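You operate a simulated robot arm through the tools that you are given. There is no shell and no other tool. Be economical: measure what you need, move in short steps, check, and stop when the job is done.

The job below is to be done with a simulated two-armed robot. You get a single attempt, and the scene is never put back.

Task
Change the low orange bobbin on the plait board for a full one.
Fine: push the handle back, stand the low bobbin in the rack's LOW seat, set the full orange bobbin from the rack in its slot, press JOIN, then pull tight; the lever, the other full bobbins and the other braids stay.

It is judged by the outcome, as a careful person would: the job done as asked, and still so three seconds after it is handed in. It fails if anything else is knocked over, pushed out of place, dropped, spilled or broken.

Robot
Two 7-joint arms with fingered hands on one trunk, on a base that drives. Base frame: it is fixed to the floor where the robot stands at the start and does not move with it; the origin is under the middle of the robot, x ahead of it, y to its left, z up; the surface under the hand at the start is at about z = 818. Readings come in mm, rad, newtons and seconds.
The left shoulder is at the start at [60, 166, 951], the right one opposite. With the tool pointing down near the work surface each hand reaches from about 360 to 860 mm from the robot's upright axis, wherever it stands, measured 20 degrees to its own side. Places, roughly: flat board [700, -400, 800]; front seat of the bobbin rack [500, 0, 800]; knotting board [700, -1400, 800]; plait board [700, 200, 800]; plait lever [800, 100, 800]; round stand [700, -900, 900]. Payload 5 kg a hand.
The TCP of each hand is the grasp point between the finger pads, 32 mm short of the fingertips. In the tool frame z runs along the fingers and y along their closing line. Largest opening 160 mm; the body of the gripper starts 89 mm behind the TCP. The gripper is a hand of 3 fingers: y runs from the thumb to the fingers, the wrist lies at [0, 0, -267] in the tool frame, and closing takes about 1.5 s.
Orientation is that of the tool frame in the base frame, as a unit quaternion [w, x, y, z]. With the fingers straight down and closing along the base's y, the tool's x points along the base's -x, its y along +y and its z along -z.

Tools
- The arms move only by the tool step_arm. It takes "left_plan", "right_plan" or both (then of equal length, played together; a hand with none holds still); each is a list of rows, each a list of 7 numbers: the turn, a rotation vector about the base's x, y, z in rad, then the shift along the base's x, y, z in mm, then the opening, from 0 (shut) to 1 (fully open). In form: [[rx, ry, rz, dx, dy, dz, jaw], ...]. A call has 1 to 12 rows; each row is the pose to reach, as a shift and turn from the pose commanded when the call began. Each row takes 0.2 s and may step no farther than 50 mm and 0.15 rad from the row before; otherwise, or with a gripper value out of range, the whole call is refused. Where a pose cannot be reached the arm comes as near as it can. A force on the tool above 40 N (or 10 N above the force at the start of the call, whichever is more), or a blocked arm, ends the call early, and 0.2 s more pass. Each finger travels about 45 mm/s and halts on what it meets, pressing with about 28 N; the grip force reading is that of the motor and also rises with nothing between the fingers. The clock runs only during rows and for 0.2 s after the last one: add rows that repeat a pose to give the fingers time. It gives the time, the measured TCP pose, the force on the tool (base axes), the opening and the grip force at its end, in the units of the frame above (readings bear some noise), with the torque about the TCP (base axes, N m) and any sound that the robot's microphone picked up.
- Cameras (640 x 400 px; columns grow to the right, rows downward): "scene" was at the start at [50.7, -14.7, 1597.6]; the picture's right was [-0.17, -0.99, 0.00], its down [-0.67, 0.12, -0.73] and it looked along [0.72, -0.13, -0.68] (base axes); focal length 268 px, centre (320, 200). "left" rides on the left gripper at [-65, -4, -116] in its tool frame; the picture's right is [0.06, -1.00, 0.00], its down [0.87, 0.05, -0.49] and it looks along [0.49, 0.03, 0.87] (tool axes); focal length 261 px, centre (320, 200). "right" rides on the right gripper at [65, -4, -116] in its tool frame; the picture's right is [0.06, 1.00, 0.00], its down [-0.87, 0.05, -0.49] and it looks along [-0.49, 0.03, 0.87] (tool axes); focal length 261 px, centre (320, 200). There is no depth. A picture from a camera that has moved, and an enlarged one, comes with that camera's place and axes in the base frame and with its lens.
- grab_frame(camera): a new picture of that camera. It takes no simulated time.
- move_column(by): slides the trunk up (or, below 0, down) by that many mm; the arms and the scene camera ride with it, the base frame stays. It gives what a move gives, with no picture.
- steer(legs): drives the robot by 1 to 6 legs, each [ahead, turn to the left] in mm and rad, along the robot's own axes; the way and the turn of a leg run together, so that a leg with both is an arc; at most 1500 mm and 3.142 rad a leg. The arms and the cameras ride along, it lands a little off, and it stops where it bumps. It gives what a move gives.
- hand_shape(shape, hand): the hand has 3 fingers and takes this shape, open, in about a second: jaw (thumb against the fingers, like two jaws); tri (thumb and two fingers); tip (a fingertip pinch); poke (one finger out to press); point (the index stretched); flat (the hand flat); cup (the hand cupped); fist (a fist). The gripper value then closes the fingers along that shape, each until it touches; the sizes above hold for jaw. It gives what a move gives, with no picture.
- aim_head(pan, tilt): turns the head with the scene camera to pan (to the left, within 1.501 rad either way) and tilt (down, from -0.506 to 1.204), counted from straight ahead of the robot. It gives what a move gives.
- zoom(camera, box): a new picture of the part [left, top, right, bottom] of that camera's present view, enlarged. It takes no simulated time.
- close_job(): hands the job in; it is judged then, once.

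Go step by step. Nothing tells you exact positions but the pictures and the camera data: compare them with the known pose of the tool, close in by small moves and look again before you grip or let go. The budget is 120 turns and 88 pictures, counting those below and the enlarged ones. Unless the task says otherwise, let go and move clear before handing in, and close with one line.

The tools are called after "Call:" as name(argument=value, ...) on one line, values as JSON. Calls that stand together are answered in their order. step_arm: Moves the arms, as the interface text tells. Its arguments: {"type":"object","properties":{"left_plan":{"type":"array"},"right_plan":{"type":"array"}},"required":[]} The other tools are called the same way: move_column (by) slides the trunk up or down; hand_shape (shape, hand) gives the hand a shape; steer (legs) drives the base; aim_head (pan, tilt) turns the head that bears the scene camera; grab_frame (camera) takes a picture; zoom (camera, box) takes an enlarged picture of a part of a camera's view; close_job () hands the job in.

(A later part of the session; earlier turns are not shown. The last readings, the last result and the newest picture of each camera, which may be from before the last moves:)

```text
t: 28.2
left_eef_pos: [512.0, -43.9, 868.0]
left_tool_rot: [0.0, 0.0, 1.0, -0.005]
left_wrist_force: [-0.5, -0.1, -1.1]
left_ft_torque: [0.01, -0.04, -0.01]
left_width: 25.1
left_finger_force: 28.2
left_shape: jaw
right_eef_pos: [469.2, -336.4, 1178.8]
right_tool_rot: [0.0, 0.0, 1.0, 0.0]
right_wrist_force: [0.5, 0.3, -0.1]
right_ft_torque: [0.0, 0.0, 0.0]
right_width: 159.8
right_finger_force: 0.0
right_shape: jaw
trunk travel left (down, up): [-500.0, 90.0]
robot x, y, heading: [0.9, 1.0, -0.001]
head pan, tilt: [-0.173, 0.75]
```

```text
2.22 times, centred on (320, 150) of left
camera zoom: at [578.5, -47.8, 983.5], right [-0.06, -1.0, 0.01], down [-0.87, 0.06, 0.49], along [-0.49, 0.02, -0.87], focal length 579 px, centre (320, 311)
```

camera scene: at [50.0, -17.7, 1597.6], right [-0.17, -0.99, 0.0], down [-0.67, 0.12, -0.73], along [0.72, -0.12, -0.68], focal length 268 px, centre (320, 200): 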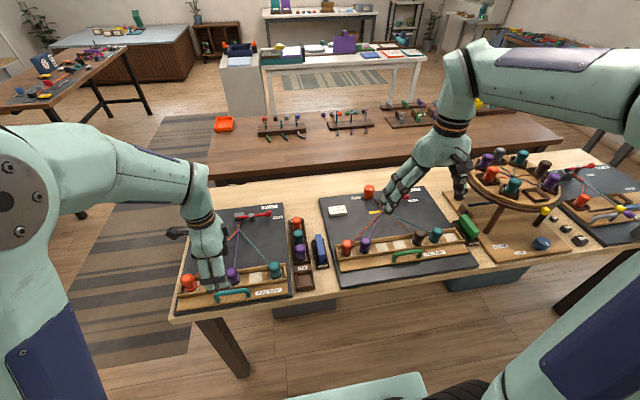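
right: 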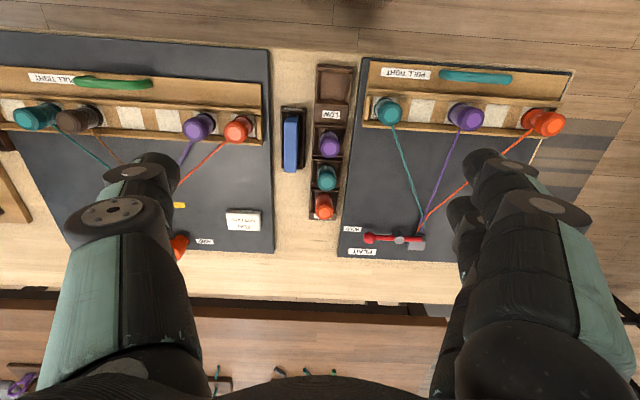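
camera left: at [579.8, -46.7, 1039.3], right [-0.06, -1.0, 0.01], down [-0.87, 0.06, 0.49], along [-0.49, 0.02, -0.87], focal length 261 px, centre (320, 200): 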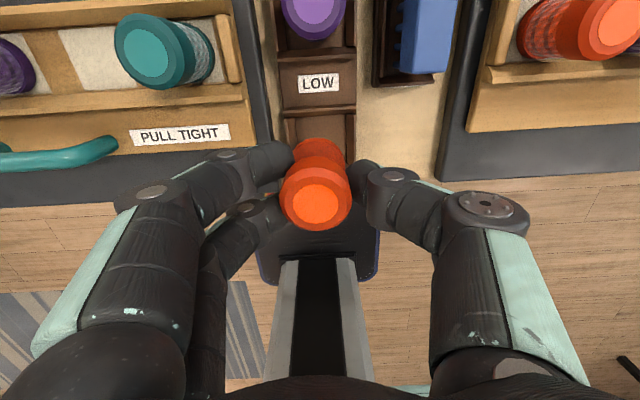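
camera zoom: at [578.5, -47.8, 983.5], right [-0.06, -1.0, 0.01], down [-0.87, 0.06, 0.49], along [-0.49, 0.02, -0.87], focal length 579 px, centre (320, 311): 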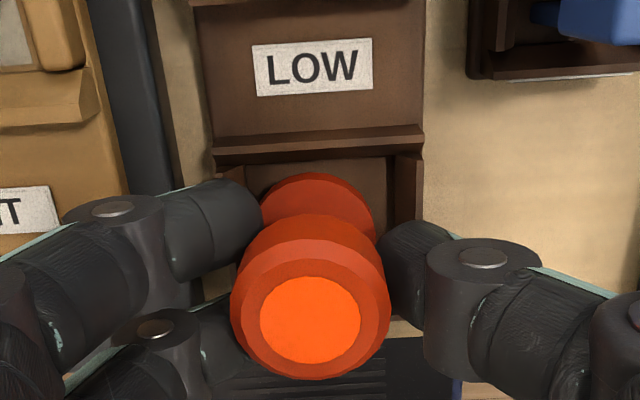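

Still free and centred; continuing down.

Call:
step_arm(left_plan=[[0, 0, 0, 0, 0, -2, 0], [0, 0, 0, 0, 0, -4, 0], [0, 0, 0, 0, 0, -6, 0], [0, 0, 0, 0, 0, -8, 0], [0, 0, 0, 0, 0, -8, 0]])

Call:
zoom(camera="scene", box=[270, 220, 350, 290])

```text
t: 29.4
left_eef_pos: [511.6, -43.8, 859.6]
left_tool_rot: [-0.001, 0.0, 1.0, -0.005]
left_wrist_force: [-0.3, 0.1, -0.8]
left_ft_torque: [0.03, 0.01, -0.01]
left_width: 24.9
left_finger_force: 27.7
left_shape: jaw
right_eef_pos: [468.1, -334.4, 1179.8]
right_tool_rot: [0.0, 0.001, 1.0, 0.0]
right_wrist_force: [-0.1, -0.1, -0.1]
right_ft_torque: [0.02, -0.01, -0.02]
right_width: 160.2
right_finger_force: 0.1
right_shape: jaw
trunk travel left (down, up): [-500.0, 90.0]
robot x, y, heading: [-1.3, -0.7, 0.004]
head pan, tilt: [-0.173, 0.75]
```

```text
5.71 times, centred on (310, 255) of scene
camera zoom: at [50.8, -15.0, 1597.6], right [-0.17, -0.99, 0.0], down [-0.67, 0.12, -0.73], along [0.72, -0.12, -0.68], focal length 1534 px, centre (377, -114)
```

zoom: 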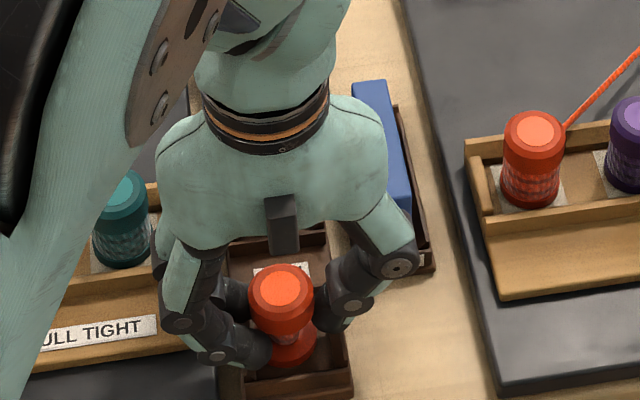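

The seat floor is lower than I assumed, and the centre is roughly x = 513. I'll nudge 1.5 mm forward and keep lowering until contact.

Call:
step_arm(left_plan=[[0, 0, 0, 1.5, 0.5, -1, 0], [0, 0, 0, 1.5, 0.5, -2.5, 0], [0, 0, 0, 1.5, 0.5, -4, 0], [0, 0, 0, 1.5, 0.5, -5.5, 0], [0, 0, 0, 1.5, 0.5, -5.5, 0]])

```text
t: 30.6
left_eef_pos: [513.7, -42.6, 857.8]
left_tool_rot: [0.001, 0.0, 1.0, -0.007]
left_wrist_force: [-0.3, 0.4, 27.3]
left_ft_torque: [0.09, -0.05, 0.0]
left_width: 25.9
left_finger_force: 28.5
left_shape: jaw
right_eef_pos: [467.4, -335.2, 1179.4]
right_tool_rot: [0.0, 0.001, 1.0, 0.0]
right_wrist_force: [0.2, -0.2, -0.5]
right_ft_torque: [0.01, 0.02, -0.01]
right_width: 160.2
right_finger_force: 0.1
right_shape: jaw
trunk travel left (down, up): [-500.0, 90.0]
robot x, y, heading: [2.8, -0.5, 0.004]
head pan, tilt: [-0.173, 0.75]
```

Contact is made, nearly central. I'll look before releasing.

Call:
zoom(camera="left", box=[220, 60, 420, 240])

Call:
zoom(camera="scene", box=[280, 235, 340, 290])

```text
2.22 times, centred on (320, 150) of left
camera zoom: at [579.5, -47.3, 972.5], right [-0.06, -1.0, 0.01], down [-0.87, 0.06, 0.49], along [-0.49, 0.02, -0.87], focal length 579 px, centre (320, 311)
```

zoom: 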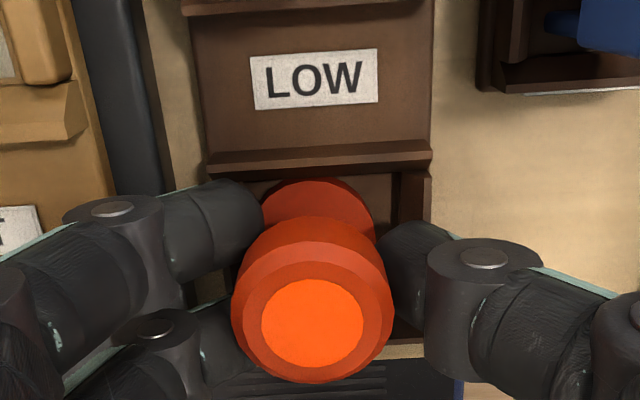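

```text
7.27 times, centred on (310, 262) of scene
camera zoom: at [49.0, -14.8, 1598.0], right [-0.17, -0.99, 0.0], down [-0.67, 0.12, -0.73], along [0.72, -0.12, -0.68], focal length 1953 px, centre (393, -254)
```

zoom: 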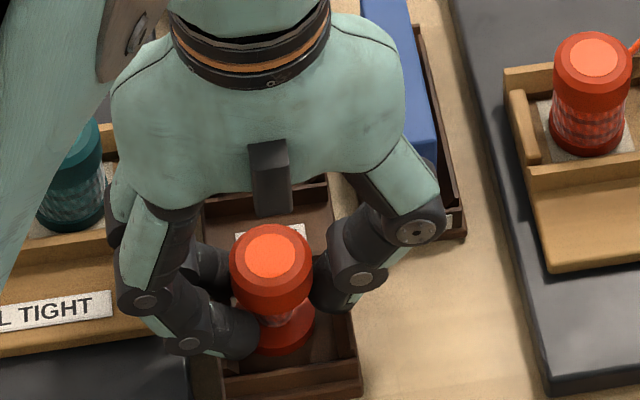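

It stands in the seat. I'll unload the contact, open a little and rise straight up.

Call:
step_arm(left_plan=[[0, 0, 0, 0, 0, 2, 0.0], [0, 0, 0, 0, 0, 2, 0.2], [0, 0, 0, 0, 0, 2, 0.26], [0, 0, 0, 0, 0, 4, 0.3], [0, 0, 0, 0, 0, 4, 0.3], [0, 0, 0, 0, 0, 15, 0.3], [0, 0, 0, 0, 0, 35, 0.3], [0, 0, 0, 0, 0, 70, 0.3], [0, 0, 0, 0, 0, 110, 0.3]])

Call:
grab_frame(camera="left")

Call:
zoom(camera="scene", box=[190, 180, 370, 310])

```text
t: 32.6
left_eef_pos: [514.1, -42.7, 965.4]
left_tool_rot: [-0.001, 0.0, 1.0, -0.006]
left_wrist_force: [0.0, 0.7, -0.3]
left_ft_torque: [0.02, -0.02, 0.0]
left_width: 47.5
left_finger_force: 0.0
left_shape: jaw
right_eef_pos: [468.9, -336.5, 1178.9]
right_tool_rot: [0.0, 0.001, 1.0, 0.0]
right_wrist_force: [0.7, 0.8, -0.9]
right_ft_torque: [0.0, -0.04, -0.01]
right_width: 159.9
right_finger_force: 0.0
right_shape: jaw
trunk travel left (down, up): [-500.0, 90.0]
robot x, y, heading: [-3.4, 0.0, -0.0]
head pan, tilt: [-0.173, 0.75]
```

```text
50 pictures are left
camera left: at [579.6, -46.9, 1080.7], right [-0.06, -1.0, 0.01], down [-0.87, 0.06, 0.49], along [-0.49, 0.02, -0.87], focal length 261 px, centre (320, 200)
```

left: 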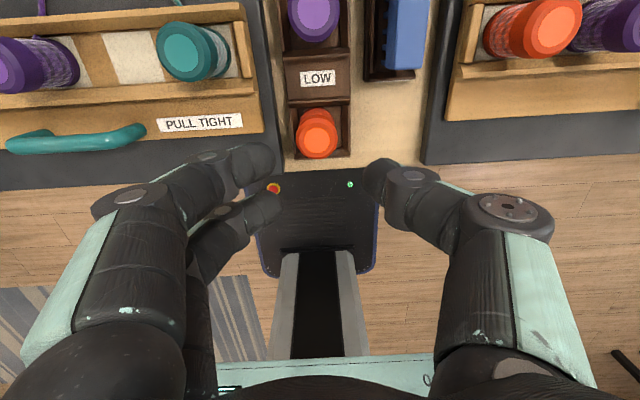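

```text
3.08 times, centred on (280, 245) of scene
camera zoom: at [50.2, -14.7, 1597.6], right [-0.17, -0.99, 0.0], down [-0.67, 0.12, -0.73], along [0.72, -0.13, -0.68], focal length 826 px, centre (443, 62)
```

zoom: 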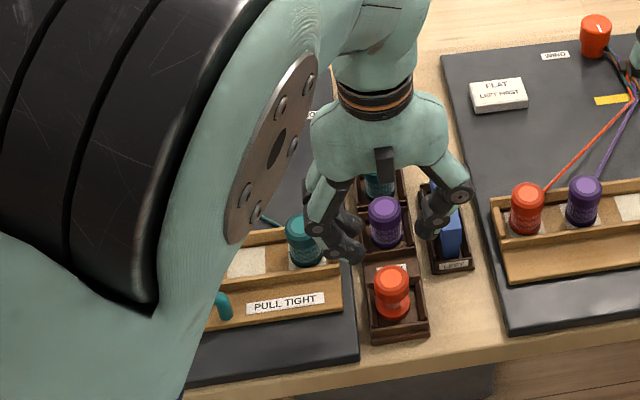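

The low bobbin stands in the LOW seat. Next I'll move above the full orange bobbin, estimated at (723, -45), and look.

Call:
step_arm(left_plan=[[0, 0, 0, 40, 0, 0, 0.35], [0, 0, 0, 85, 0, 0, 0.35], [0, 0, 0, 130, -1, 0, 0.35], [0, 0, 0, 170, -1, 0, 0.35], [0, 0, 0, 205, -2, 0, 0.35], [0, 0, 0, 209, -2, -30, 0.35], [0, 0, 0, 209, -2, -45, 0.35], [0, 0, 0, 209, -2, -45, 0.35]])

Call:
grab_frame(camera="left")

Call:
zoom(camera="scene", box=[230, 190, 350, 280])

```text
t: 34.4
left_eef_pos: [721.5, -44.1, 918.4]
left_tool_rot: [-0.001, 0.0, 1.0, -0.005]
left_wrist_force: [-0.5, 0.0, -0.2]
left_ft_torque: [-0.04, 0.03, -0.02]
left_width: 55.6
left_finger_force: 0.1
left_shape: jaw
right_eef_pos: [468.2, -336.6, 1178.6]
right_tool_rot: [0.0, 0.0, 1.0, 0.0]
right_wrist_force: [-0.4, -0.9, -0.3]
right_ft_torque: [-0.01, -0.04, -0.01]
right_width: 159.9
right_finger_force: 0.1
right_shape: jaw
trunk travel left (down, up): [-500.0, 90.0]
robot x, y, heading: [1.9, 1.4, 0.001]
head pan, tilt: [-0.173, 0.75]
```

```text
48 pictures are left
camera left: at [788.9, -48.5, 1034.6], right [-0.06, -1.0, 0.01], down [-0.87, 0.06, 0.49], along [-0.49, 0.02, -0.87], focal length 261 px, centre (320, 200)
```

left: 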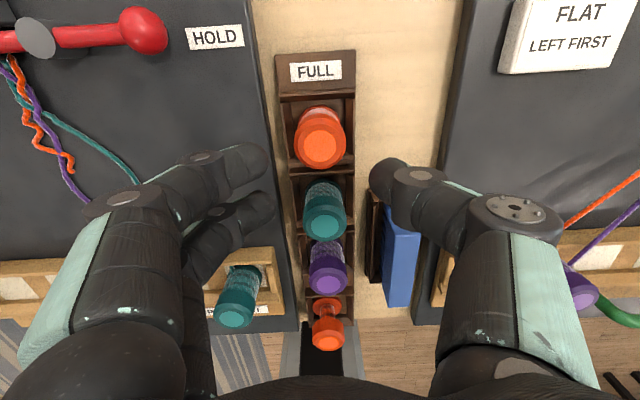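

```text
4.44 times, centred on (290, 235) of scene
camera zoom: at [50.7, -14.9, 1597.6], right [-0.17, -0.99, 0.0], down [-0.67, 0.12, -0.73], along [0.72, -0.12, -0.68], focal length 1193 px, centre (453, 44)
```

zoom: 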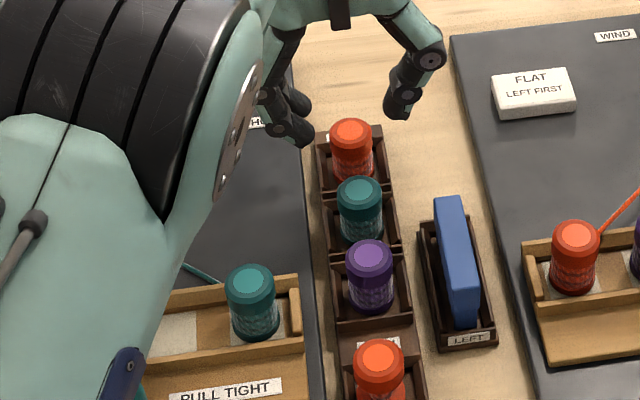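

The full orange bobbin is about 10–12 mm farther than the grasp point. I'll shift forward and lower partway.

Call:
step_arm(left_plan=[[0, 0, 0, 10, -1, 0, 0.35], [0, 0, 0, 10, -1, -15, 0.35], [0, 0, 0, 10, -1, -30, 0.35], [0, 0, 0, 10, -1, -30, 0.35]])

Call:
grab_frame(camera="left")

```text
t: 35.4
left_eef_pos: [732.5, -46.1, 890.3]
left_tool_rot: [0.0, -0.001, 1.0, -0.005]
left_wrist_force: [-0.8, -0.7, 0.5]
left_ft_torque: [-0.01, -0.03, 0.02]
left_width: 55.9
left_finger_force: 0.0
left_shape: jaw
right_eef_pos: [469.5, -336.7, 1179.8]
right_tool_rot: [0.0, 0.0, 1.0, 0.0]
right_wrist_force: [-0.3, -0.5, -0.7]
right_ft_torque: [0.03, 0.0, 0.03]
right_width: 159.9
right_finger_force: 0.1
right_shape: jaw
trunk travel left (down, up): [-500.0, 90.0]
robot x, y, heading: [2.6, -2.9, -0.001]
head pan, tilt: [-0.173, 0.75]
```

```text
46 pictures are left
camera left: at [799.1, -50.5, 1004.6], right [-0.06, -1.0, 0.01], down [-0.87, 0.06, 0.49], along [-0.49, 0.02, -0.87], focal length 261 px, centre (320, 200)
```

left: 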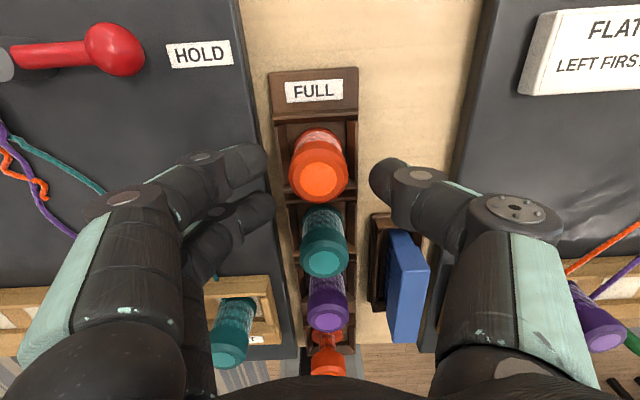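

The cap is almost centred. A 2 mm correction, then lower and close.

Call:
step_arm(left_plan=[[0, 0, 0, -2, 1, -12, 0.35], [0, 0, 0, -2, 1, -24, 0.35], [0, 0, 0, -2, 1, -30, 0.35], [0, 0, 0, -2, 1, -30, 0.35]])

Call:
grab_frame(camera="left")

Call:
zoom(camera="scene", box=[230, 190, 350, 280])

```text
t: 36.4
left_eef_pos: [730.6, -44.2, 859.1]
left_tool_rot: [-0.001, 0.0, 1.0, -0.005]
left_wrist_force: [-0.5, -0.1, 0.2]
left_ft_torque: [0.01, -0.02, 0.0]
left_width: 55.6
left_finger_force: 0.0
left_shape: jaw
right_eef_pos: [469.6, -336.7, 1180.5]
right_tool_rot: [0.0, 0.0, 1.0, 0.0]
right_wrist_force: [-0.4, -0.1, -0.7]
right_ft_torque: [-0.01, -0.02, -0.03]
right_width: 159.8
right_finger_force: 0.1
right_shape: jaw
trunk travel left (down, up): [-500.0, 90.0]
robot x, y, heading: [4.1, -0.2, -0.006]
head pan, tilt: [-0.173, 0.75]
```

```text
45 pictures are left
camera left: at [796.7, -48.7, 974.4], right [-0.06, -1.0, 0.01], down [-0.87, 0.06, 0.49], along [-0.49, 0.02, -0.87], focal length 261 px, centre (320, 200)
```

left: 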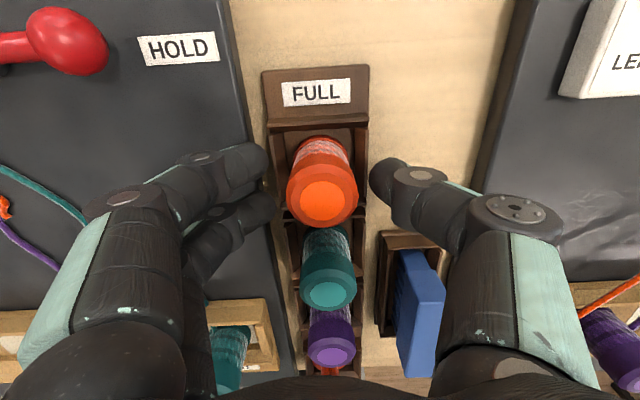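

```text
4.44 times, centred on (290, 235) of scene
camera zoom: at [50.8, -15.0, 1597.6], right [-0.17, -0.99, 0.0], down [-0.67, 0.12, -0.73], along [0.72, -0.12, -0.68], focal length 1193 px, centre (453, 44)
```

zoom: 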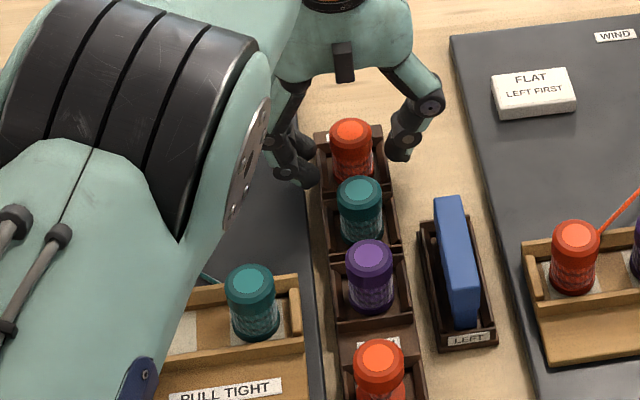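

Centred on the cap. Closing.

Call:
step_arm(left_plan=[[0, 0, 0, 0, 0, 0, 0.25], [0, 0, 0, 0, 0, 0, 0.1], [0, 0, 0, 0, 0, 0, 0], [0, 0, 0, 0, 0, 0, 0], [0, 0, 0, 0, 0, 0, 0], [0, 0, 0, 0, 0, 0, 0]])

Call:
grab_frame(camera="left")

```text
t: 37.8
left_eef_pos: [730.3, -44.8, 860.1]
left_tool_rot: [-0.001, 0.0, 1.0, -0.006]
left_wrist_force: [-0.9, -0.3, 0.0]
left_ft_torque: [0.01, -0.01, -0.01]
left_width: 24.4
left_finger_force: 28.5
left_shape: jaw
right_eef_pos: [468.4, -335.4, 1179.0]
right_tool_rot: [0.0, 0.0, 1.0, 0.0]
right_wrist_force: [0.1, -0.6, 0.0]
right_ft_torque: [-0.01, 0.02, 0.04]
right_width: 159.8
right_finger_force: 0.0
right_shape: jaw
trunk travel left (down, up): [-500.0, 90.0]
robot x, y, heading: [2.0, 0.6, 0.001]
head pan, tilt: [-0.173, 0.75]
```

```text
43 pictures are left
camera left: at [796.8, -48.7, 974.6], right [-0.06, -1.0, 0.01], down [-0.87, 0.06, 0.49], along [-0.49, 0.02, -0.87], focal length 261 px, centre (320, 200)
```

left: 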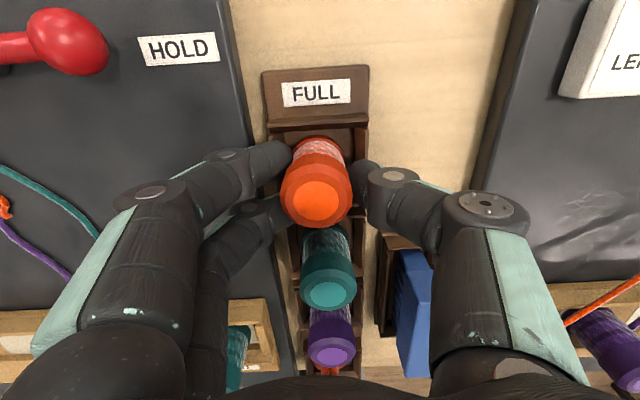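

Gripped at 24 mm. I'll lift it clear of the rack and carry it high to above the empty slot at (583, 302).

Call:
step_arm(left_plan=[[0, 0, 0, 0, 0, 10, 0], [0, 0, 0, 0, 0, 25, 0], [0, 0, 0, 0, 0, 50, 0], [0, 0, 0, 0, 0, 80, 0], [0, 0, 0, 0, 0, 110, 0], [0, 0, 0, 0, 0, 120, 0]])

Call:
step_arm(left_plan=[[0, 0, 0, -12, 29, 0, 0], [0, 0, 0, -24, 58, 0, 0], [0, 0, 0, -36, 87, 0, 0], [0, 0, 0, -48, 116, 0, 0], [0, 0, 0, -60, 145, 0, 0], [0, 0, 0, -72, 174, 0, 0], [0, 0, 0, -85, 203, 0, 0], [0, 0, 0, -98, 232, 0, 0], [0, 0, 0, -111, 261, 0, 0], [0, 0, 0, -124, 290, 0, 0], [0, 0, 0, -137, 320, 0, 0], [0, 0, 0, -147, 347, 0, 0]])

Call:
grab_frame(camera="left")

Call:
zoom(camera="scene", box=[160, 180, 340, 310])

```text
t: 39.2
left_eef_pos: [730.4, -42.5, 981.6]
left_tool_rot: [-0.001, 0.0, 1.0, -0.006]
left_wrist_force: [0.0, -0.2, -0.9]
left_ft_torque: [0.05, 0.01, 0.0]
left_width: 24.6
left_finger_force: 27.8
left_shape: jaw
right_eef_pos: [469.1, -336.6, 1179.8]
right_tool_rot: [0.0, 0.001, 1.0, -0.001]
right_wrist_force: [-0.5, 0.1, 0.0]
right_ft_torque: [0.01, 0.03, -0.01]
right_width: 159.8
right_finger_force: 0.1
right_shape: jaw
trunk travel left (down, up): [-500.0, 90.0]
robot x, y, heading: [-0.6, 2.3, 0.0]
head pan, tilt: [-0.173, 0.75]
```

```text
t: 41.8
left_eef_pos: [584.3, 302.6, 979.1]
left_tool_rot: [0.0, 0.0, 1.0, -0.005]
left_wrist_force: [-0.6, 0.9, -1.7]
left_ft_torque: [0.0, -0.02, 0.01]
left_width: 24.1
left_finger_force: 27.8
left_shape: jaw
right_eef_pos: [470.2, -335.3, 1179.6]
right_tool_rot: [0.0, 0.0, 1.0, 0.0]
right_wrist_force: [-0.2, -0.5, -0.2]
right_ft_torque: [0.01, 0.04, 0.01]
right_width: 160.0
right_finger_force: 0.0
right_shape: jaw
trunk travel left (down, up): [-500.0, 90.0]
robot x, y, heading: [-2.3, 1.0, 0.003]
head pan, tilt: [-0.173, 0.75]
```

```text
42 pictures are left
camera left: at [650.5, 298.0, 1094.9], right [-0.06, -1.0, 0.01], down [-0.87, 0.06, 0.49], along [-0.49, 0.02, -0.87], focal length 261 px, centre (320, 200)
```

left: 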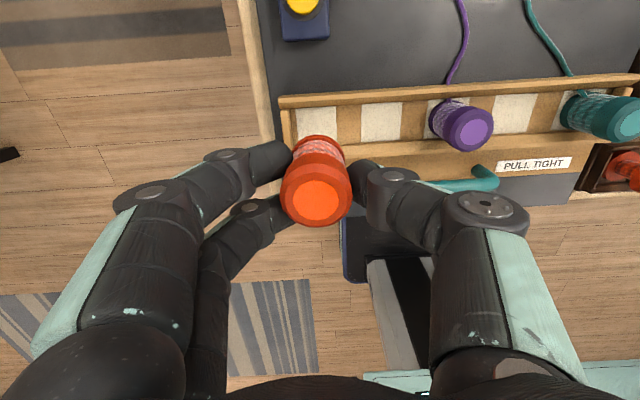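

```text
3.08 times, centred on (250, 245) of scene
camera zoom: at [50.7, -14.1, 1597.6], right [-0.17, -0.99, 0.0], down [-0.67, 0.12, -0.73], along [0.72, -0.13, -0.68], focal length 826 px, centre (535, 62)
```

zoom: 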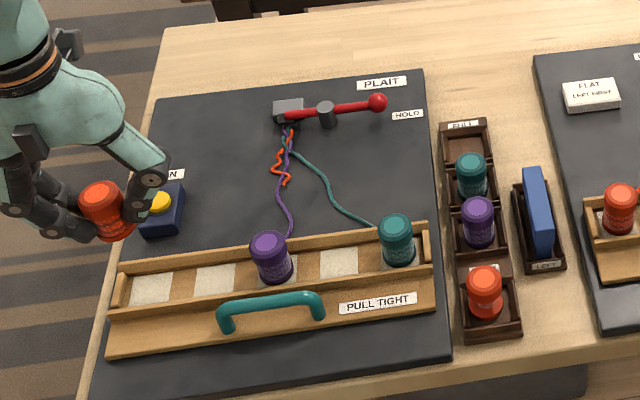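

All looks good. I'll lower over the slot, stopping just above to check.

Call:
step_arm(left_plan=[[0, 0, 0, -1, 0, -30, 0], [0, 0, 0, -1, 0, -60, 0], [0, 0, 0, -1, 0, -80, 0], [0, 0, 0, -1, 0, -90, 0], [0, 0, 0, -1, 0, -90, 0]])

Call:
grab_frame(camera="left")

Call:
zoom(camera="scene", box=[160, 220, 260, 295])

```text
t: 43.0
left_eef_pos: [583.7, 302.7, 891.0]
left_tool_rot: [0.0, 0.001, 1.0, -0.005]
left_wrist_force: [-0.2, -1.1, -1.5]
left_ft_torque: [-0.01, 0.02, 0.0]
left_width: 24.2
left_finger_force: 28.1
left_shape: jaw
right_eef_pos: [469.6, -335.4, 1178.3]
right_tool_rot: [0.0, 0.0, 1.0, 0.0]
right_wrist_force: [-0.3, -0.8, 0.1]
right_ft_torque: [0.03, -0.01, 0.01]
right_width: 159.9
right_finger_force: 0.1
right_shape: jaw
trunk travel left (down, up): [-500.0, 90.0]
robot x, y, heading: [-3.1, 1.4, -0.001]
head pan, tilt: [-0.173, 0.75]
```

```text
40 pictures are left
camera left: at [649.5, 297.7, 1005.8], right [-0.06, -1.0, 0.01], down [-0.87, 0.06, 0.49], along [-0.49, 0.02, -0.87], focal length 261 px, centre (320, 200)
```

left: 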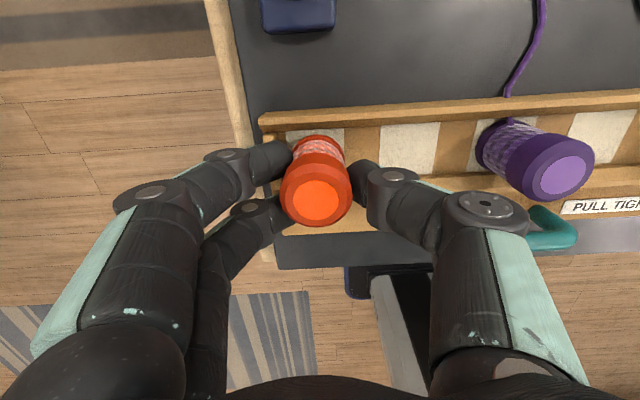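

```text
5.33 times, centred on (210, 258) of scene
camera zoom: at [50.8, -14.8, 1597.6], right [-0.17, -0.99, 0.0], down [-0.67, 0.12, -0.73], along [0.72, -0.12, -0.68], focal length 1432 px, centre (907, -107)
```

zoom: 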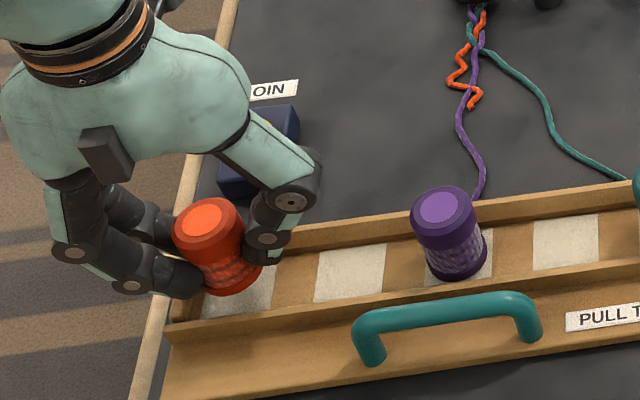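

Alignment looks right. Lowering the last 15 mm in tiny steps.

Call:
step_arm(left_plan=[[0, 0, 0, -1, 0, -4, 0], [0, 0, 0, -1, 0, -8, 0], [0, 0, 0, -1, 0, -11, 0], [0, 0, 0, -1, 0, -13, 0], [0, 0, 0, -1, 0, -15, 0]])

Call:
zoom(camera="scene", box=[160, 220, 260, 295])

```text
t: 44.2
left_eef_pos: [581.9, 301.1, 875.6]
left_tool_rot: [-0.001, 0.0, 1.0, -0.005]
left_wrist_force: [-0.9, 0.5, -0.6]
left_ft_torque: [0.0, 0.01, 0.01]
left_width: 24.1
left_finger_force: 28.1
left_shape: jaw
right_eef_pos: [468.0, -337.3, 1179.4]
right_tool_rot: [0.0, 0.0, 1.0, 0.0]
right_wrist_force: [-0.3, 0.7, 0.7]
right_ft_torque: [0.0, -0.01, -0.01]
right_width: 159.9
right_finger_force: 0.0
right_shape: jaw
trunk travel left (down, up): [-500.0, 90.0]
robot x, y, heading: [4.1, 0.9, 0.005]
head pan, tilt: [-0.173, 0.75]
```

```text
5.33 times, centred on (210, 258) of scene
camera zoom: at [50.8, -14.8, 1597.6], right [-0.17, -0.99, 0.0], down [-0.67, 0.12, -0.73], along [0.72, -0.12, -0.68], focal length 1432 px, centre (907, -107)
```

zoom: 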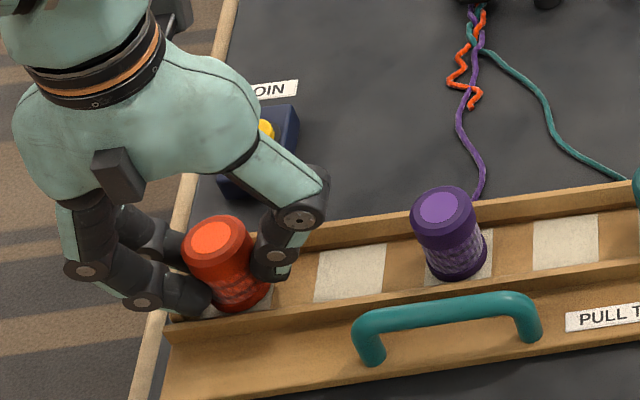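

Still no contact; lowering a few mm more.

Call:
step_arm(left_plan=[[0, 0, 0, 0.5, 1, -1, 0], [0, 0, 0, 0.5, 1, -2, 0], [0, 0, 0, 0.5, 1, -3, 0], [0, 0, 0, 0.5, 1, -3, 0]])

```text
t: 45.2
left_eef_pos: [582.3, 301.7, 872.7]
left_tool_rot: [0.001, 0.0, 1.0, -0.006]
left_wrist_force: [-0.2, -1.3, 18.1]
left_ft_torque: [0.01, -0.04, 0.03]
left_width: 24.6
left_finger_force: 27.9
left_shape: jaw
right_eef_pos: [467.9, -337.4, 1179.7]
right_tool_rot: [0.0, -0.001, 1.0, 0.001]
right_wrist_force: [-0.3, 0.5, 0.1]
right_ft_torque: [-0.01, 0.01, 0.01]
right_width: 159.7
right_finger_force: 0.0
right_shape: jaw
trunk travel left (down, up): [-500.0, 90.0]
robot x, y, heading: [-0.4, -0.7, -0.001]
head pan, tilt: [-0.173, 0.75]
```

The bobbin rests on the slot floor with an 18 N central contact. I'll unload, open modestly and rise.

Call:
step_arm(left_plan=[[0, 0, 0, 0, 0, 1.5, 0.0], [0, 0, 0, 0, 0, 1.5, 0.2], [0, 0, 0, 0, 0, 2, 0.28], [0, 0, 0, 0, 0, 3, 0.34], [0, 0, 0, 0, 0, 3, 0.34], [0, 0, 0, 0, 0, 15, 0.34], [0, 0, 0, 0, 0, 40, 0.34], [0, 0, 0, 0, 0, 75, 0.34], [0, 0, 0, 0, 0, 110, 0.34]])

Call:
grab_frame(camera="left")

Call:
zoom(camera="scene", box=[160, 200, 280, 290])

```text
t: 47.2
left_eef_pos: [584.4, 303.7, 983.0]
left_tool_rot: [-0.001, -0.001, 1.0, -0.005]
left_wrist_force: [0.6, 1.1, 0.1]
left_ft_torque: [-0.02, -0.01, -0.03]
left_width: 53.9
left_finger_force: 0.0
left_shape: jaw
right_eef_pos: [468.5, -335.5, 1179.2]
right_tool_rot: [-0.001, 0.001, 1.0, 0.0]
right_wrist_force: [-0.6, 0.1, -1.0]
right_ft_torque: [0.01, -0.03, 0.0]
right_width: 160.0
right_finger_force: 0.1
right_shape: jaw
trunk travel left (down, up): [-500.0, 90.0]
robot x, y, heading: [0.1, 0.1, 0.003]
head pan, tilt: [-0.173, 0.75]
```

```text
37 pictures are left
camera left: at [650.5, 298.9, 1097.9], right [-0.06, -1.0, 0.01], down [-0.87, 0.06, 0.49], along [-0.49, 0.02, -0.87], focal length 261 px, centre (320, 200)
```

left: 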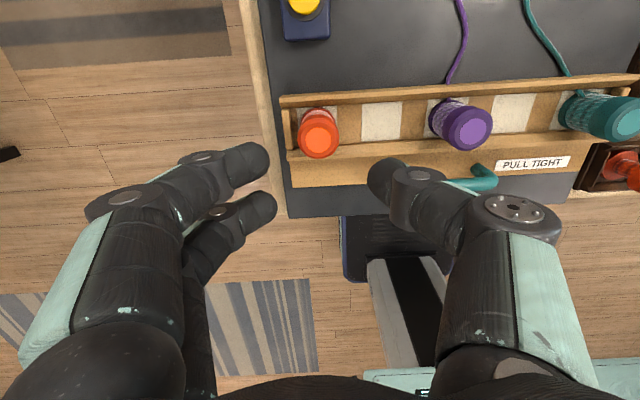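

```text
4.44 times, centred on (220, 245) of scene
camera zoom: at [50.3, -14.9, 1597.6], right [-0.17, -0.99, 0.0], down [-0.67, 0.12, -0.73], along [0.72, -0.12, -0.68], focal length 1193 px, centre (764, 0)
```

zoom: 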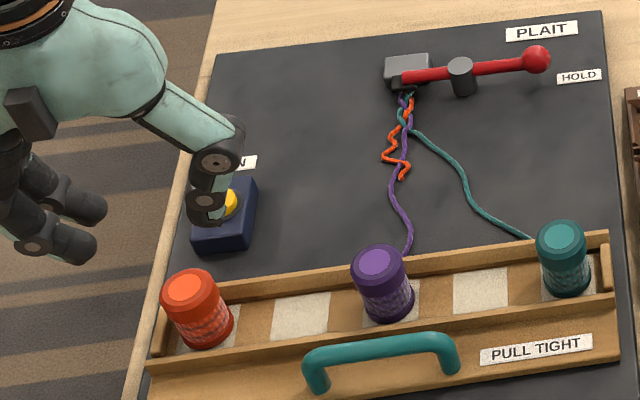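

The full bobbin stands in its slot. For JOIN (about 680, 304) I'll move the hand up and back, take the poke shape and see where the fingertip is.

Call:
step_arm(left_plan=[[0, 0, 0, 40, 0, 20, 0.34], [0, 0, 0, 75, 0, 20, 0.34], [0, 0, 0, 90, 0, 20, 0.34]])

Call:
hand_shape(hand="left", shape="poke")

Call:
grab_frame(camera="left")

Call:
zoom(camera="scene", box=[150, 180, 290, 290])

```text
t: 48.0
left_eef_pos: [672.2, 304.3, 1003.5]
left_tool_rot: [-0.001, 0.0, 1.0, -0.005]
left_wrist_force: [0.3, 0.2, -0.1]
left_ft_torque: [0.02, 0.04, -0.01]
left_width: 54.2
left_finger_force: 0.1
left_shape: jaw
right_eef_pos: [468.8, -335.6, 1179.2]
right_tool_rot: [0.0, 0.0, 1.0, 0.001]
right_wrist_force: [-0.1, 0.5, -0.1]
right_ft_torque: [0.01, -0.02, 0.02]
right_width: 160.1
right_finger_force: 0.1
right_shape: jaw
trunk travel left (down, up): [-500.0, 90.0]
robot x, y, heading: [-2.6, -1.1, 0.001]
head pan, tilt: [-0.173, 0.75]
```

```text
t: 48.9
left_eef_pos: [672.2, 304.6, 1003.3]
left_tool_rot: [0.0, 0.001, 1.0, -0.005]
left_wrist_force: [0.8, 0.1, 0.3]
left_ft_torque: [-0.01, -0.01, -0.01]
left_width: 0.0
left_finger_force: 0.1
left_shape: poke
right_eef_pos: [467.7, -336.3, 1179.0]
right_tool_rot: [0.0, 0.0, 1.0, 0.0]
right_wrist_force: [0.2, 0.0, 0.8]
right_ft_torque: [0.0, 0.01, -0.01]
right_width: 159.8
right_finger_force: 0.0
right_shape: jaw
trunk travel left (down, up): [-500.0, 90.0]
robot x, y, heading: [2.3, -3.1, -0.003]
head pan, tilt: [-0.173, 0.75]
```

```text
35 pictures are left
camera left: at [738.1, 300.0, 1118.4], right [-0.06, -1.0, 0.01], down [-0.87, 0.06, 0.49], along [-0.49, 0.02, -0.87], focal length 261 px, centre (320, 200)
```

left: 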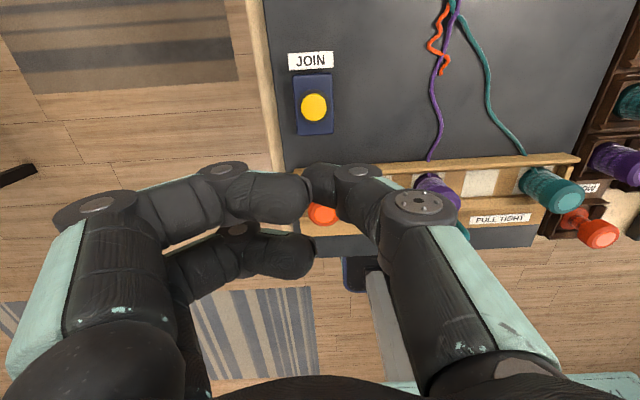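

```text
3.64 times, centred on (220, 235) of scene
camera zoom: at [50.8, -14.8, 1597.6], right [-0.17, -0.99, 0.0], down [-0.67, 0.12, -0.73], along [0.72, -0.12, -0.68], focal length 976 px, centre (684, 73)
```

zoom: 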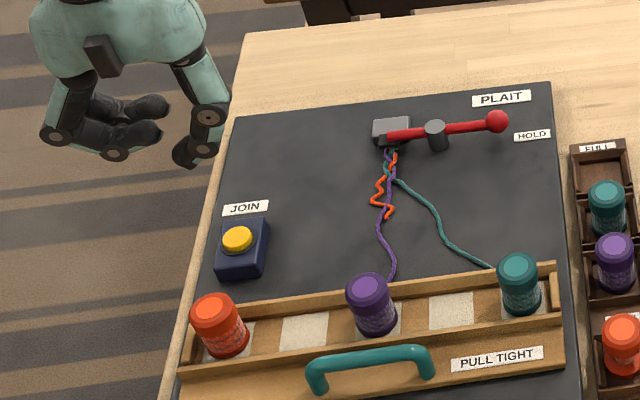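

The poke fingertip is hard to place, so I'll go back to the jaw shape and press with the closed fingertips, whose position I know. JOIN's button is at about (689, 307).

Call:
hand_shape(hand="left", shape="jaw")

Call:
step_arm(left_plan=[[0, 0, 0, 8, 1, 0, 0], [0, 0, 0, 16, 2, 0, 0], [0, 0, 0, 16, 2, 0, 0], [0, 0, 0, 16, 2, 0, 0], [0, 0, 0, 16, 2, 0, 0], [0, 0, 0, 16, 2, 0, 0], [0, 0, 0, 16, 2, 0, 0], [0, 0, 0, 16, 2, 0, 0], [0, 0, 0, 16, 2, -30, 0], [0, 0, 0, 16, 2, -60, 0], [0, 0, 0, 16, 2, -75, 0]])

Call:
grab_frame(camera="left")

Call:
zoom(camera="scene", box=[150, 180, 290, 290])

```text
t: 49.8
left_eef_pos: [671.9, 304.2, 1003.0]
left_tool_rot: [-0.001, -0.001, 1.0, -0.005]
left_wrist_force: [0.8, -0.1, -0.3]
left_ft_torque: [-0.01, 0.0, -0.01]
left_width: 160.0
left_finger_force: 0.0
left_shape: jaw
right_eef_pos: [469.2, -335.0, 1178.8]
right_tool_rot: [-0.001, -0.001, 1.0, -0.001]
right_wrist_force: [-0.6, 0.9, 1.1]
right_ft_torque: [0.0, 0.0, 0.01]
right_width: 160.1
right_finger_force: 0.0
right_shape: jaw
trunk travel left (down, up): [-500.0, 90.0]
robot x, y, heading: [-0.7, 2.5, 0.001]
head pan, tilt: [-0.173, 0.75]
```

```text
t: 52.2
left_eef_pos: [689.6, 305.5, 926.7]
left_tool_rot: [-0.001, 0.0, 1.0, -0.006]
left_wrist_force: [-1.1, -0.3, 0.0]
left_ft_torque: [-0.03, -0.02, -0.02]
left_width: 0.0
left_finger_force: 28.1
left_shape: jaw
right_eef_pos: [469.0, -336.5, 1179.2]
right_tool_rot: [0.0, 0.001, 1.0, 0.0]
right_wrist_force: [1.2, -0.1, -0.4]
right_ft_torque: [0.02, 0.02, -0.02]
right_width: 159.9
right_finger_force: 0.2
right_shape: jaw
trunk travel left (down, up): [-500.0, 90.0]
robot x, y, heading: [1.8, 0.1, -0.001]
head pan, tilt: [-0.173, 0.75]
```

```text
33 pictures are left
camera left: at [755.1, 302.1, 1041.1], right [-0.06, -1.0, 0.01], down [-0.87, 0.06, 0.49], along [-0.49, 0.02, -0.87], focal length 261 px, centre (320, 200)
```

left: 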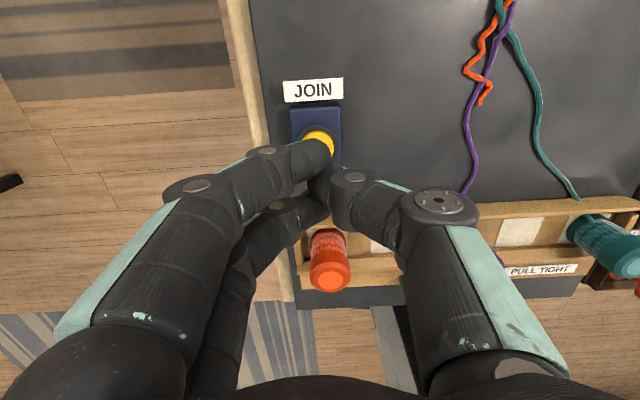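

```text
3.64 times, centred on (220, 235) of scene
camera zoom: at [51.1, -14.7, 1597.6], right [-0.17, -0.99, 0.0], down [-0.67, 0.12, -0.73], along [0.72, -0.12, -0.68], focal length 976 px, centre (684, 73)
```

zoom: 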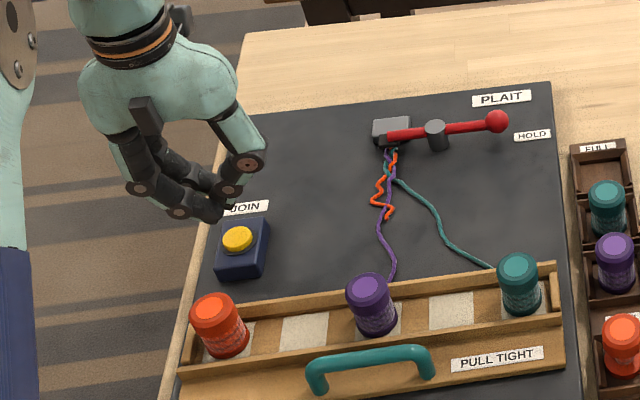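

The closed tips are nearly above the button. I'll shift 2 mm forward and 4 mm left and go down until it presses.

Call:
step_arm(left_plan=[[0, 0, 0, 2, 4, -10, 0], [0, 0, 0, 2, 4, -20, 0], [0, 0, 0, 2, 4, -28, 0], [0, 0, 0, 2, 4, -34, 0], [0, 0, 0, 2, 4, -38, 0], [0, 0, 0, 2, 4, -41, 0], [0, 0, 0, 2, 4, -44, 0], [0, 0, 0, 2, 4, -47, 0]])

Call:
zoom(camera="scene", box=[150, 180, 290, 290])

```text
t: 54.0
left_eef_pos: [690.5, 309.4, 879.0]
left_tool_rot: [0.0, 0.0, 1.0, -0.005]
left_wrist_force: [0.4, 0.0, 2.1]
left_ft_torque: [0.02, -0.01, -0.02]
left_width: 0.0
left_finger_force: 28.1
left_shape: jaw
right_eef_pos: [470.3, -336.2, 1179.1]
right_tool_rot: [0.001, 0.0, 1.0, -0.001]
right_wrist_force: [0.4, 0.4, -0.1]
right_ft_torque: [-0.05, -0.02, -0.01]
right_width: 159.7
right_finger_force: 0.2
right_shape: jaw
trunk travel left (down, up): [-500.0, 90.0]
robot x, y, heading: [-5.1, -0.4, 0.002]
head pan, tilt: [-0.173, 0.75]
```

```text
3.64 times, centred on (220, 235) of scene
camera zoom: at [50.7, -14.9, 1597.7], right [-0.17, -0.99, 0.0], down [-0.67, 0.12, -0.73], along [0.72, -0.12, -0.68], focal length 976 px, centre (684, 73)
```

zoom: 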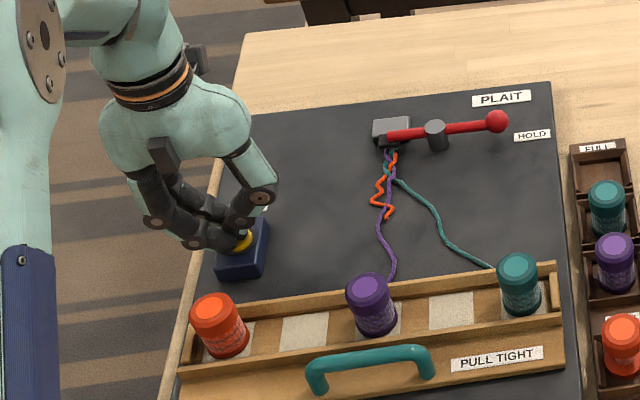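

Contact is just starting. Pressing further in small steps.

Call:
step_arm(left_plan=[[0, 0, 0, 0, 0, -1.5, 0], [0, 0, 0, 0, 0, -3, 0], [0, 0, 0, 0, 0, -4.5, 0], [0, 0, 0, 0, 0, -6, 0], [0, 0, 0, 0, 0, -7.5, 0]])

Call:
zoom(camera="scene", box=[150, 180, 290, 290])

```text
t: 55.2
left_eef_pos: [690.2, 308.1, 874.1]
left_tool_rot: [0.002, 0.0, 1.0, -0.005]
left_wrist_force: [0.3, -0.5, 10.8]
left_ft_torque: [-0.04, -0.02, 0.02]
left_width: 0.2
left_finger_force: 28.1
left_shape: jaw
right_eef_pos: [469.2, -336.0, 1179.8]
right_tool_rot: [0.0, 0.0, 1.0, -0.001]
right_wrist_force: [-0.5, -0.4, -0.8]
right_ft_torque: [-0.01, -0.01, 0.03]
right_width: 159.8
right_finger_force: 0.0
right_shape: jaw
trunk travel left (down, up): [-500.0, 90.0]
robot x, y, heading: [0.2, -1.9, -0.001]
head pan, tilt: [-0.173, 0.75]
heard: click
```

```text
3.64 times, centred on (220, 235) of scene
camera zoom: at [50.0, -15.2, 1597.8], right [-0.17, -0.99, 0.0], down [-0.67, 0.12, -0.73], along [0.72, -0.12, -0.68], focal length 976 px, centre (684, 73)
```

zoom: 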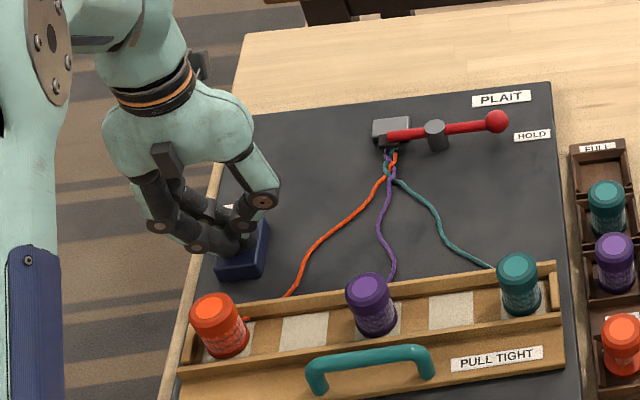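

A click, and the orange strand now joins the new bobbin. I'll rise and go back to the handle, turned to close along x.

Call:
step_arm(left_plan=[[0, 0, 0, 0, 0, 10, 0], [0, 0, 0, 0, 0, 50, 0], [0, 0, 0, 0, 0, 95, 0], [0, 0, 0, 0, 0, 136, 0], [0, 0, 0, 0, 0, 136, 0]])

Call:
step_arm(left_plan=[[0, 0, 0.131, -14, -13, 0, 0.1], [0, 0, 0.262, -28, -27, 0, 0.2], [0, 0, 0.393, -43, -41, 0, 0.2], [0, 0, 0.524, -57, -55, 0, 0.2], [0, 0, 0.655, -71, -68, 0, 0.2], [0, 0, 0.786, -85, -82, 0, 0.2], [0, 0, 0.916, -99, -96, 0, 0.2], [0, 0, 1.047, -113, -109, 0, 0.2], [0, 0, 1.178, -128, -123, 0, 0.2], [0, 0, 1.309, -142, -137, 0, 0.2], [0, 0, 1.44, -156, -150, 0, 0.2], [0, 0, 1.58, -170, -164, 0, 0.2]])

Call:
step_arm(left_plan=[[0, 0, 0, 0, 0, -40, 0.2], [0, 0, 0, 0, 0, -80, 0.2], [0, 0, 0, 0, 0, -110, 0.2], [0, 0, 0, 0, 0, -110, 0.2]])

Call:
grab_frame(camera="left")

Call:
zoom(camera="scene", box=[160, 180, 340, 310])

```text
t: 56.4
left_eef_pos: [690.9, 309.8, 1006.8]
left_tool_rot: [-0.001, 0.0, 1.0, -0.006]
left_wrist_force: [-0.3, 1.0, 0.0]
left_ft_torque: [-0.01, -0.02, -0.01]
left_width: 0.0
left_finger_force: 27.7
left_shape: jaw
right_eef_pos: [470.0, -336.1, 1180.2]
right_tool_rot: [0.001, 0.0, 1.0, 0.0]
right_wrist_force: [-0.1, 0.2, 0.9]
right_ft_torque: [0.04, -0.02, 0.02]
right_width: 160.1
right_finger_force: 0.1
right_shape: jaw
trunk travel left (down, up): [-500.0, 90.0]
robot x, y, heading: [4.0, 1.2, -0.002]
head pan, tilt: [-0.173, 0.75]
```

```text
t: 59.0
left_eef_pos: [520.2, 145.8, 1007.0]
left_tool_rot: [-0.004, 0.712, -0.702, 0.003]
left_wrist_force: [-0.2, 0.1, -0.2]
left_ft_torque: [-0.02, -0.03, 0.03]
left_width: 31.4
left_finger_force: 0.0
left_shape: jaw
right_eef_pos: [469.2, -337.0, 1179.3]
right_tool_rot: [-0.001, 0.0, 1.0, 0.0]
right_wrist_force: [0.0, 0.0, 0.5]
right_ft_torque: [0.02, -0.01, 0.04]
right_width: 159.7
right_finger_force: 0.0
right_shape: jaw
trunk travel left (down, up): [-500.0, 90.0]
robot x, y, heading: [-0.8, 1.1, -0.002]
head pan, tilt: [-0.173, 0.75]
```

```text
t: 60.0
left_eef_pos: [520.5, 146.3, 896.4]
left_tool_rot: [-0.003, 0.71, -0.704, 0.003]
left_wrist_force: [0.5, 0.3, 0.4]
left_ft_torque: [-0.02, -0.04, -0.02]
left_width: 31.8
left_finger_force: 0.1
left_shape: jaw
right_eef_pos: [467.9, -335.9, 1179.8]
right_tool_rot: [0.0, 0.0, 1.0, 0.001]
right_wrist_force: [0.0, -0.2, 0.4]
right_ft_torque: [0.0, -0.01, 0.01]
right_width: 159.9
right_finger_force: 0.0
right_shape: jaw
trunk travel left (down, up): [-500.0, 90.0]
robot x, y, heading: [-3.5, -3.3, -0.002]
head pan, tilt: [-0.173, 0.75]
```

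```text
29 pictures are left
camera left: at [523.0, 210.0, 1012.7], right [1.0, -0.05, 0.01], down [-0.05, -0.87, 0.49], along [-0.02, -0.49, -0.87], focal length 261 px, centre (320, 200)
```

left: 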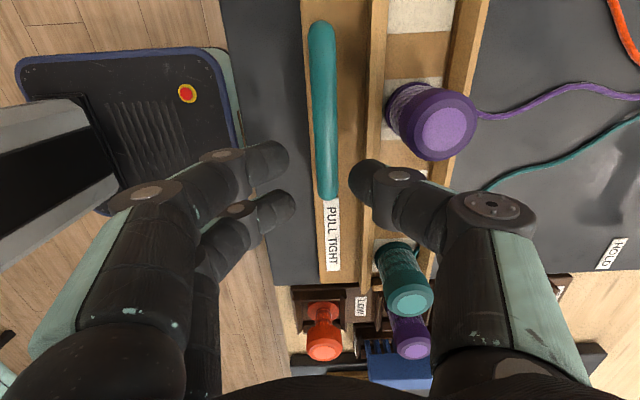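

```text
3.08 times, centred on (250, 245) of scene
camera zoom: at [50.5, -14.9, 1597.6], right [-0.17, -0.99, 0.0], down [-0.67, 0.12, -0.73], along [0.72, -0.12, -0.68], focal length 826 px, centre (535, 62)
```

zoom: 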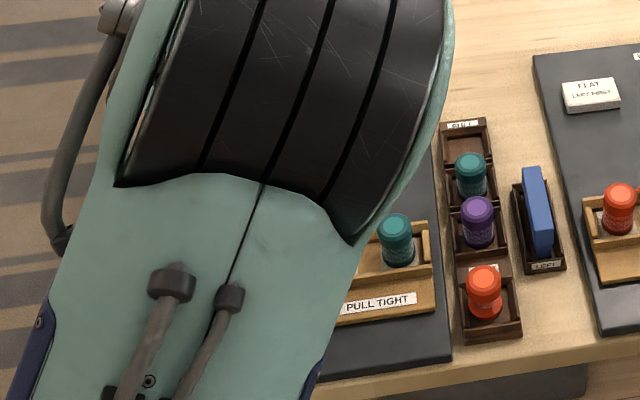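

The bar sits as it did before the first grip. I'll shift about 4 mm nearer, lower so the thumb enters the gap, and close.

Call:
step_arm(left_plan=[[0, 0, 0, -4, -2, -10, 0.18], [0, 0, 0, -4, -2, -20, 0.18], [0, 0, 0, -4, -2, -27, 0.18], [0, 0, 0, -4, -2, -33, 0.18]])

Call:
grab_frame(camera="left")

```text
t: 61.0
left_eef_pos: [516.9, 143.3, 866.9]
left_tool_rot: [-0.003, 0.71, -0.704, 0.004]
left_wrist_force: [-0.6, 0.4, 0.6]
left_ft_torque: [-0.01, 0.02, 0.05]
left_width: 28.8
left_finger_force: 0.0
left_shape: jaw
right_eef_pos: [468.3, -336.0, 1179.4]
right_tool_rot: [0.0, 0.0, 1.0, -0.001]
right_wrist_force: [-0.6, 0.3, 0.4]
right_ft_torque: [-0.01, -0.01, 0.03]
right_width: 160.1
right_finger_force: 0.1
right_shape: jaw
trunk travel left (down, up): [-500.0, 90.0]
robot x, y, heading: [2.5, -0.3, 0.001]
head pan, tilt: [-0.173, 0.75]
```

```text
27 pictures are left
camera left: at [519.1, 206.8, 980.8], right [1.0, -0.05, 0.01], down [-0.05, -0.87, 0.49], along [-0.02, -0.49, -0.87], focal length 261 px, centre (320, 200)
```

left: 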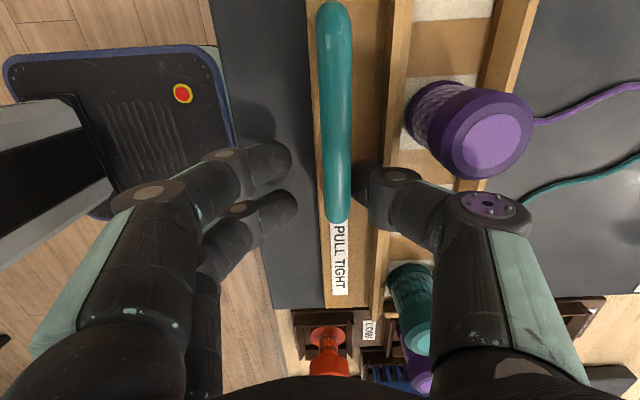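

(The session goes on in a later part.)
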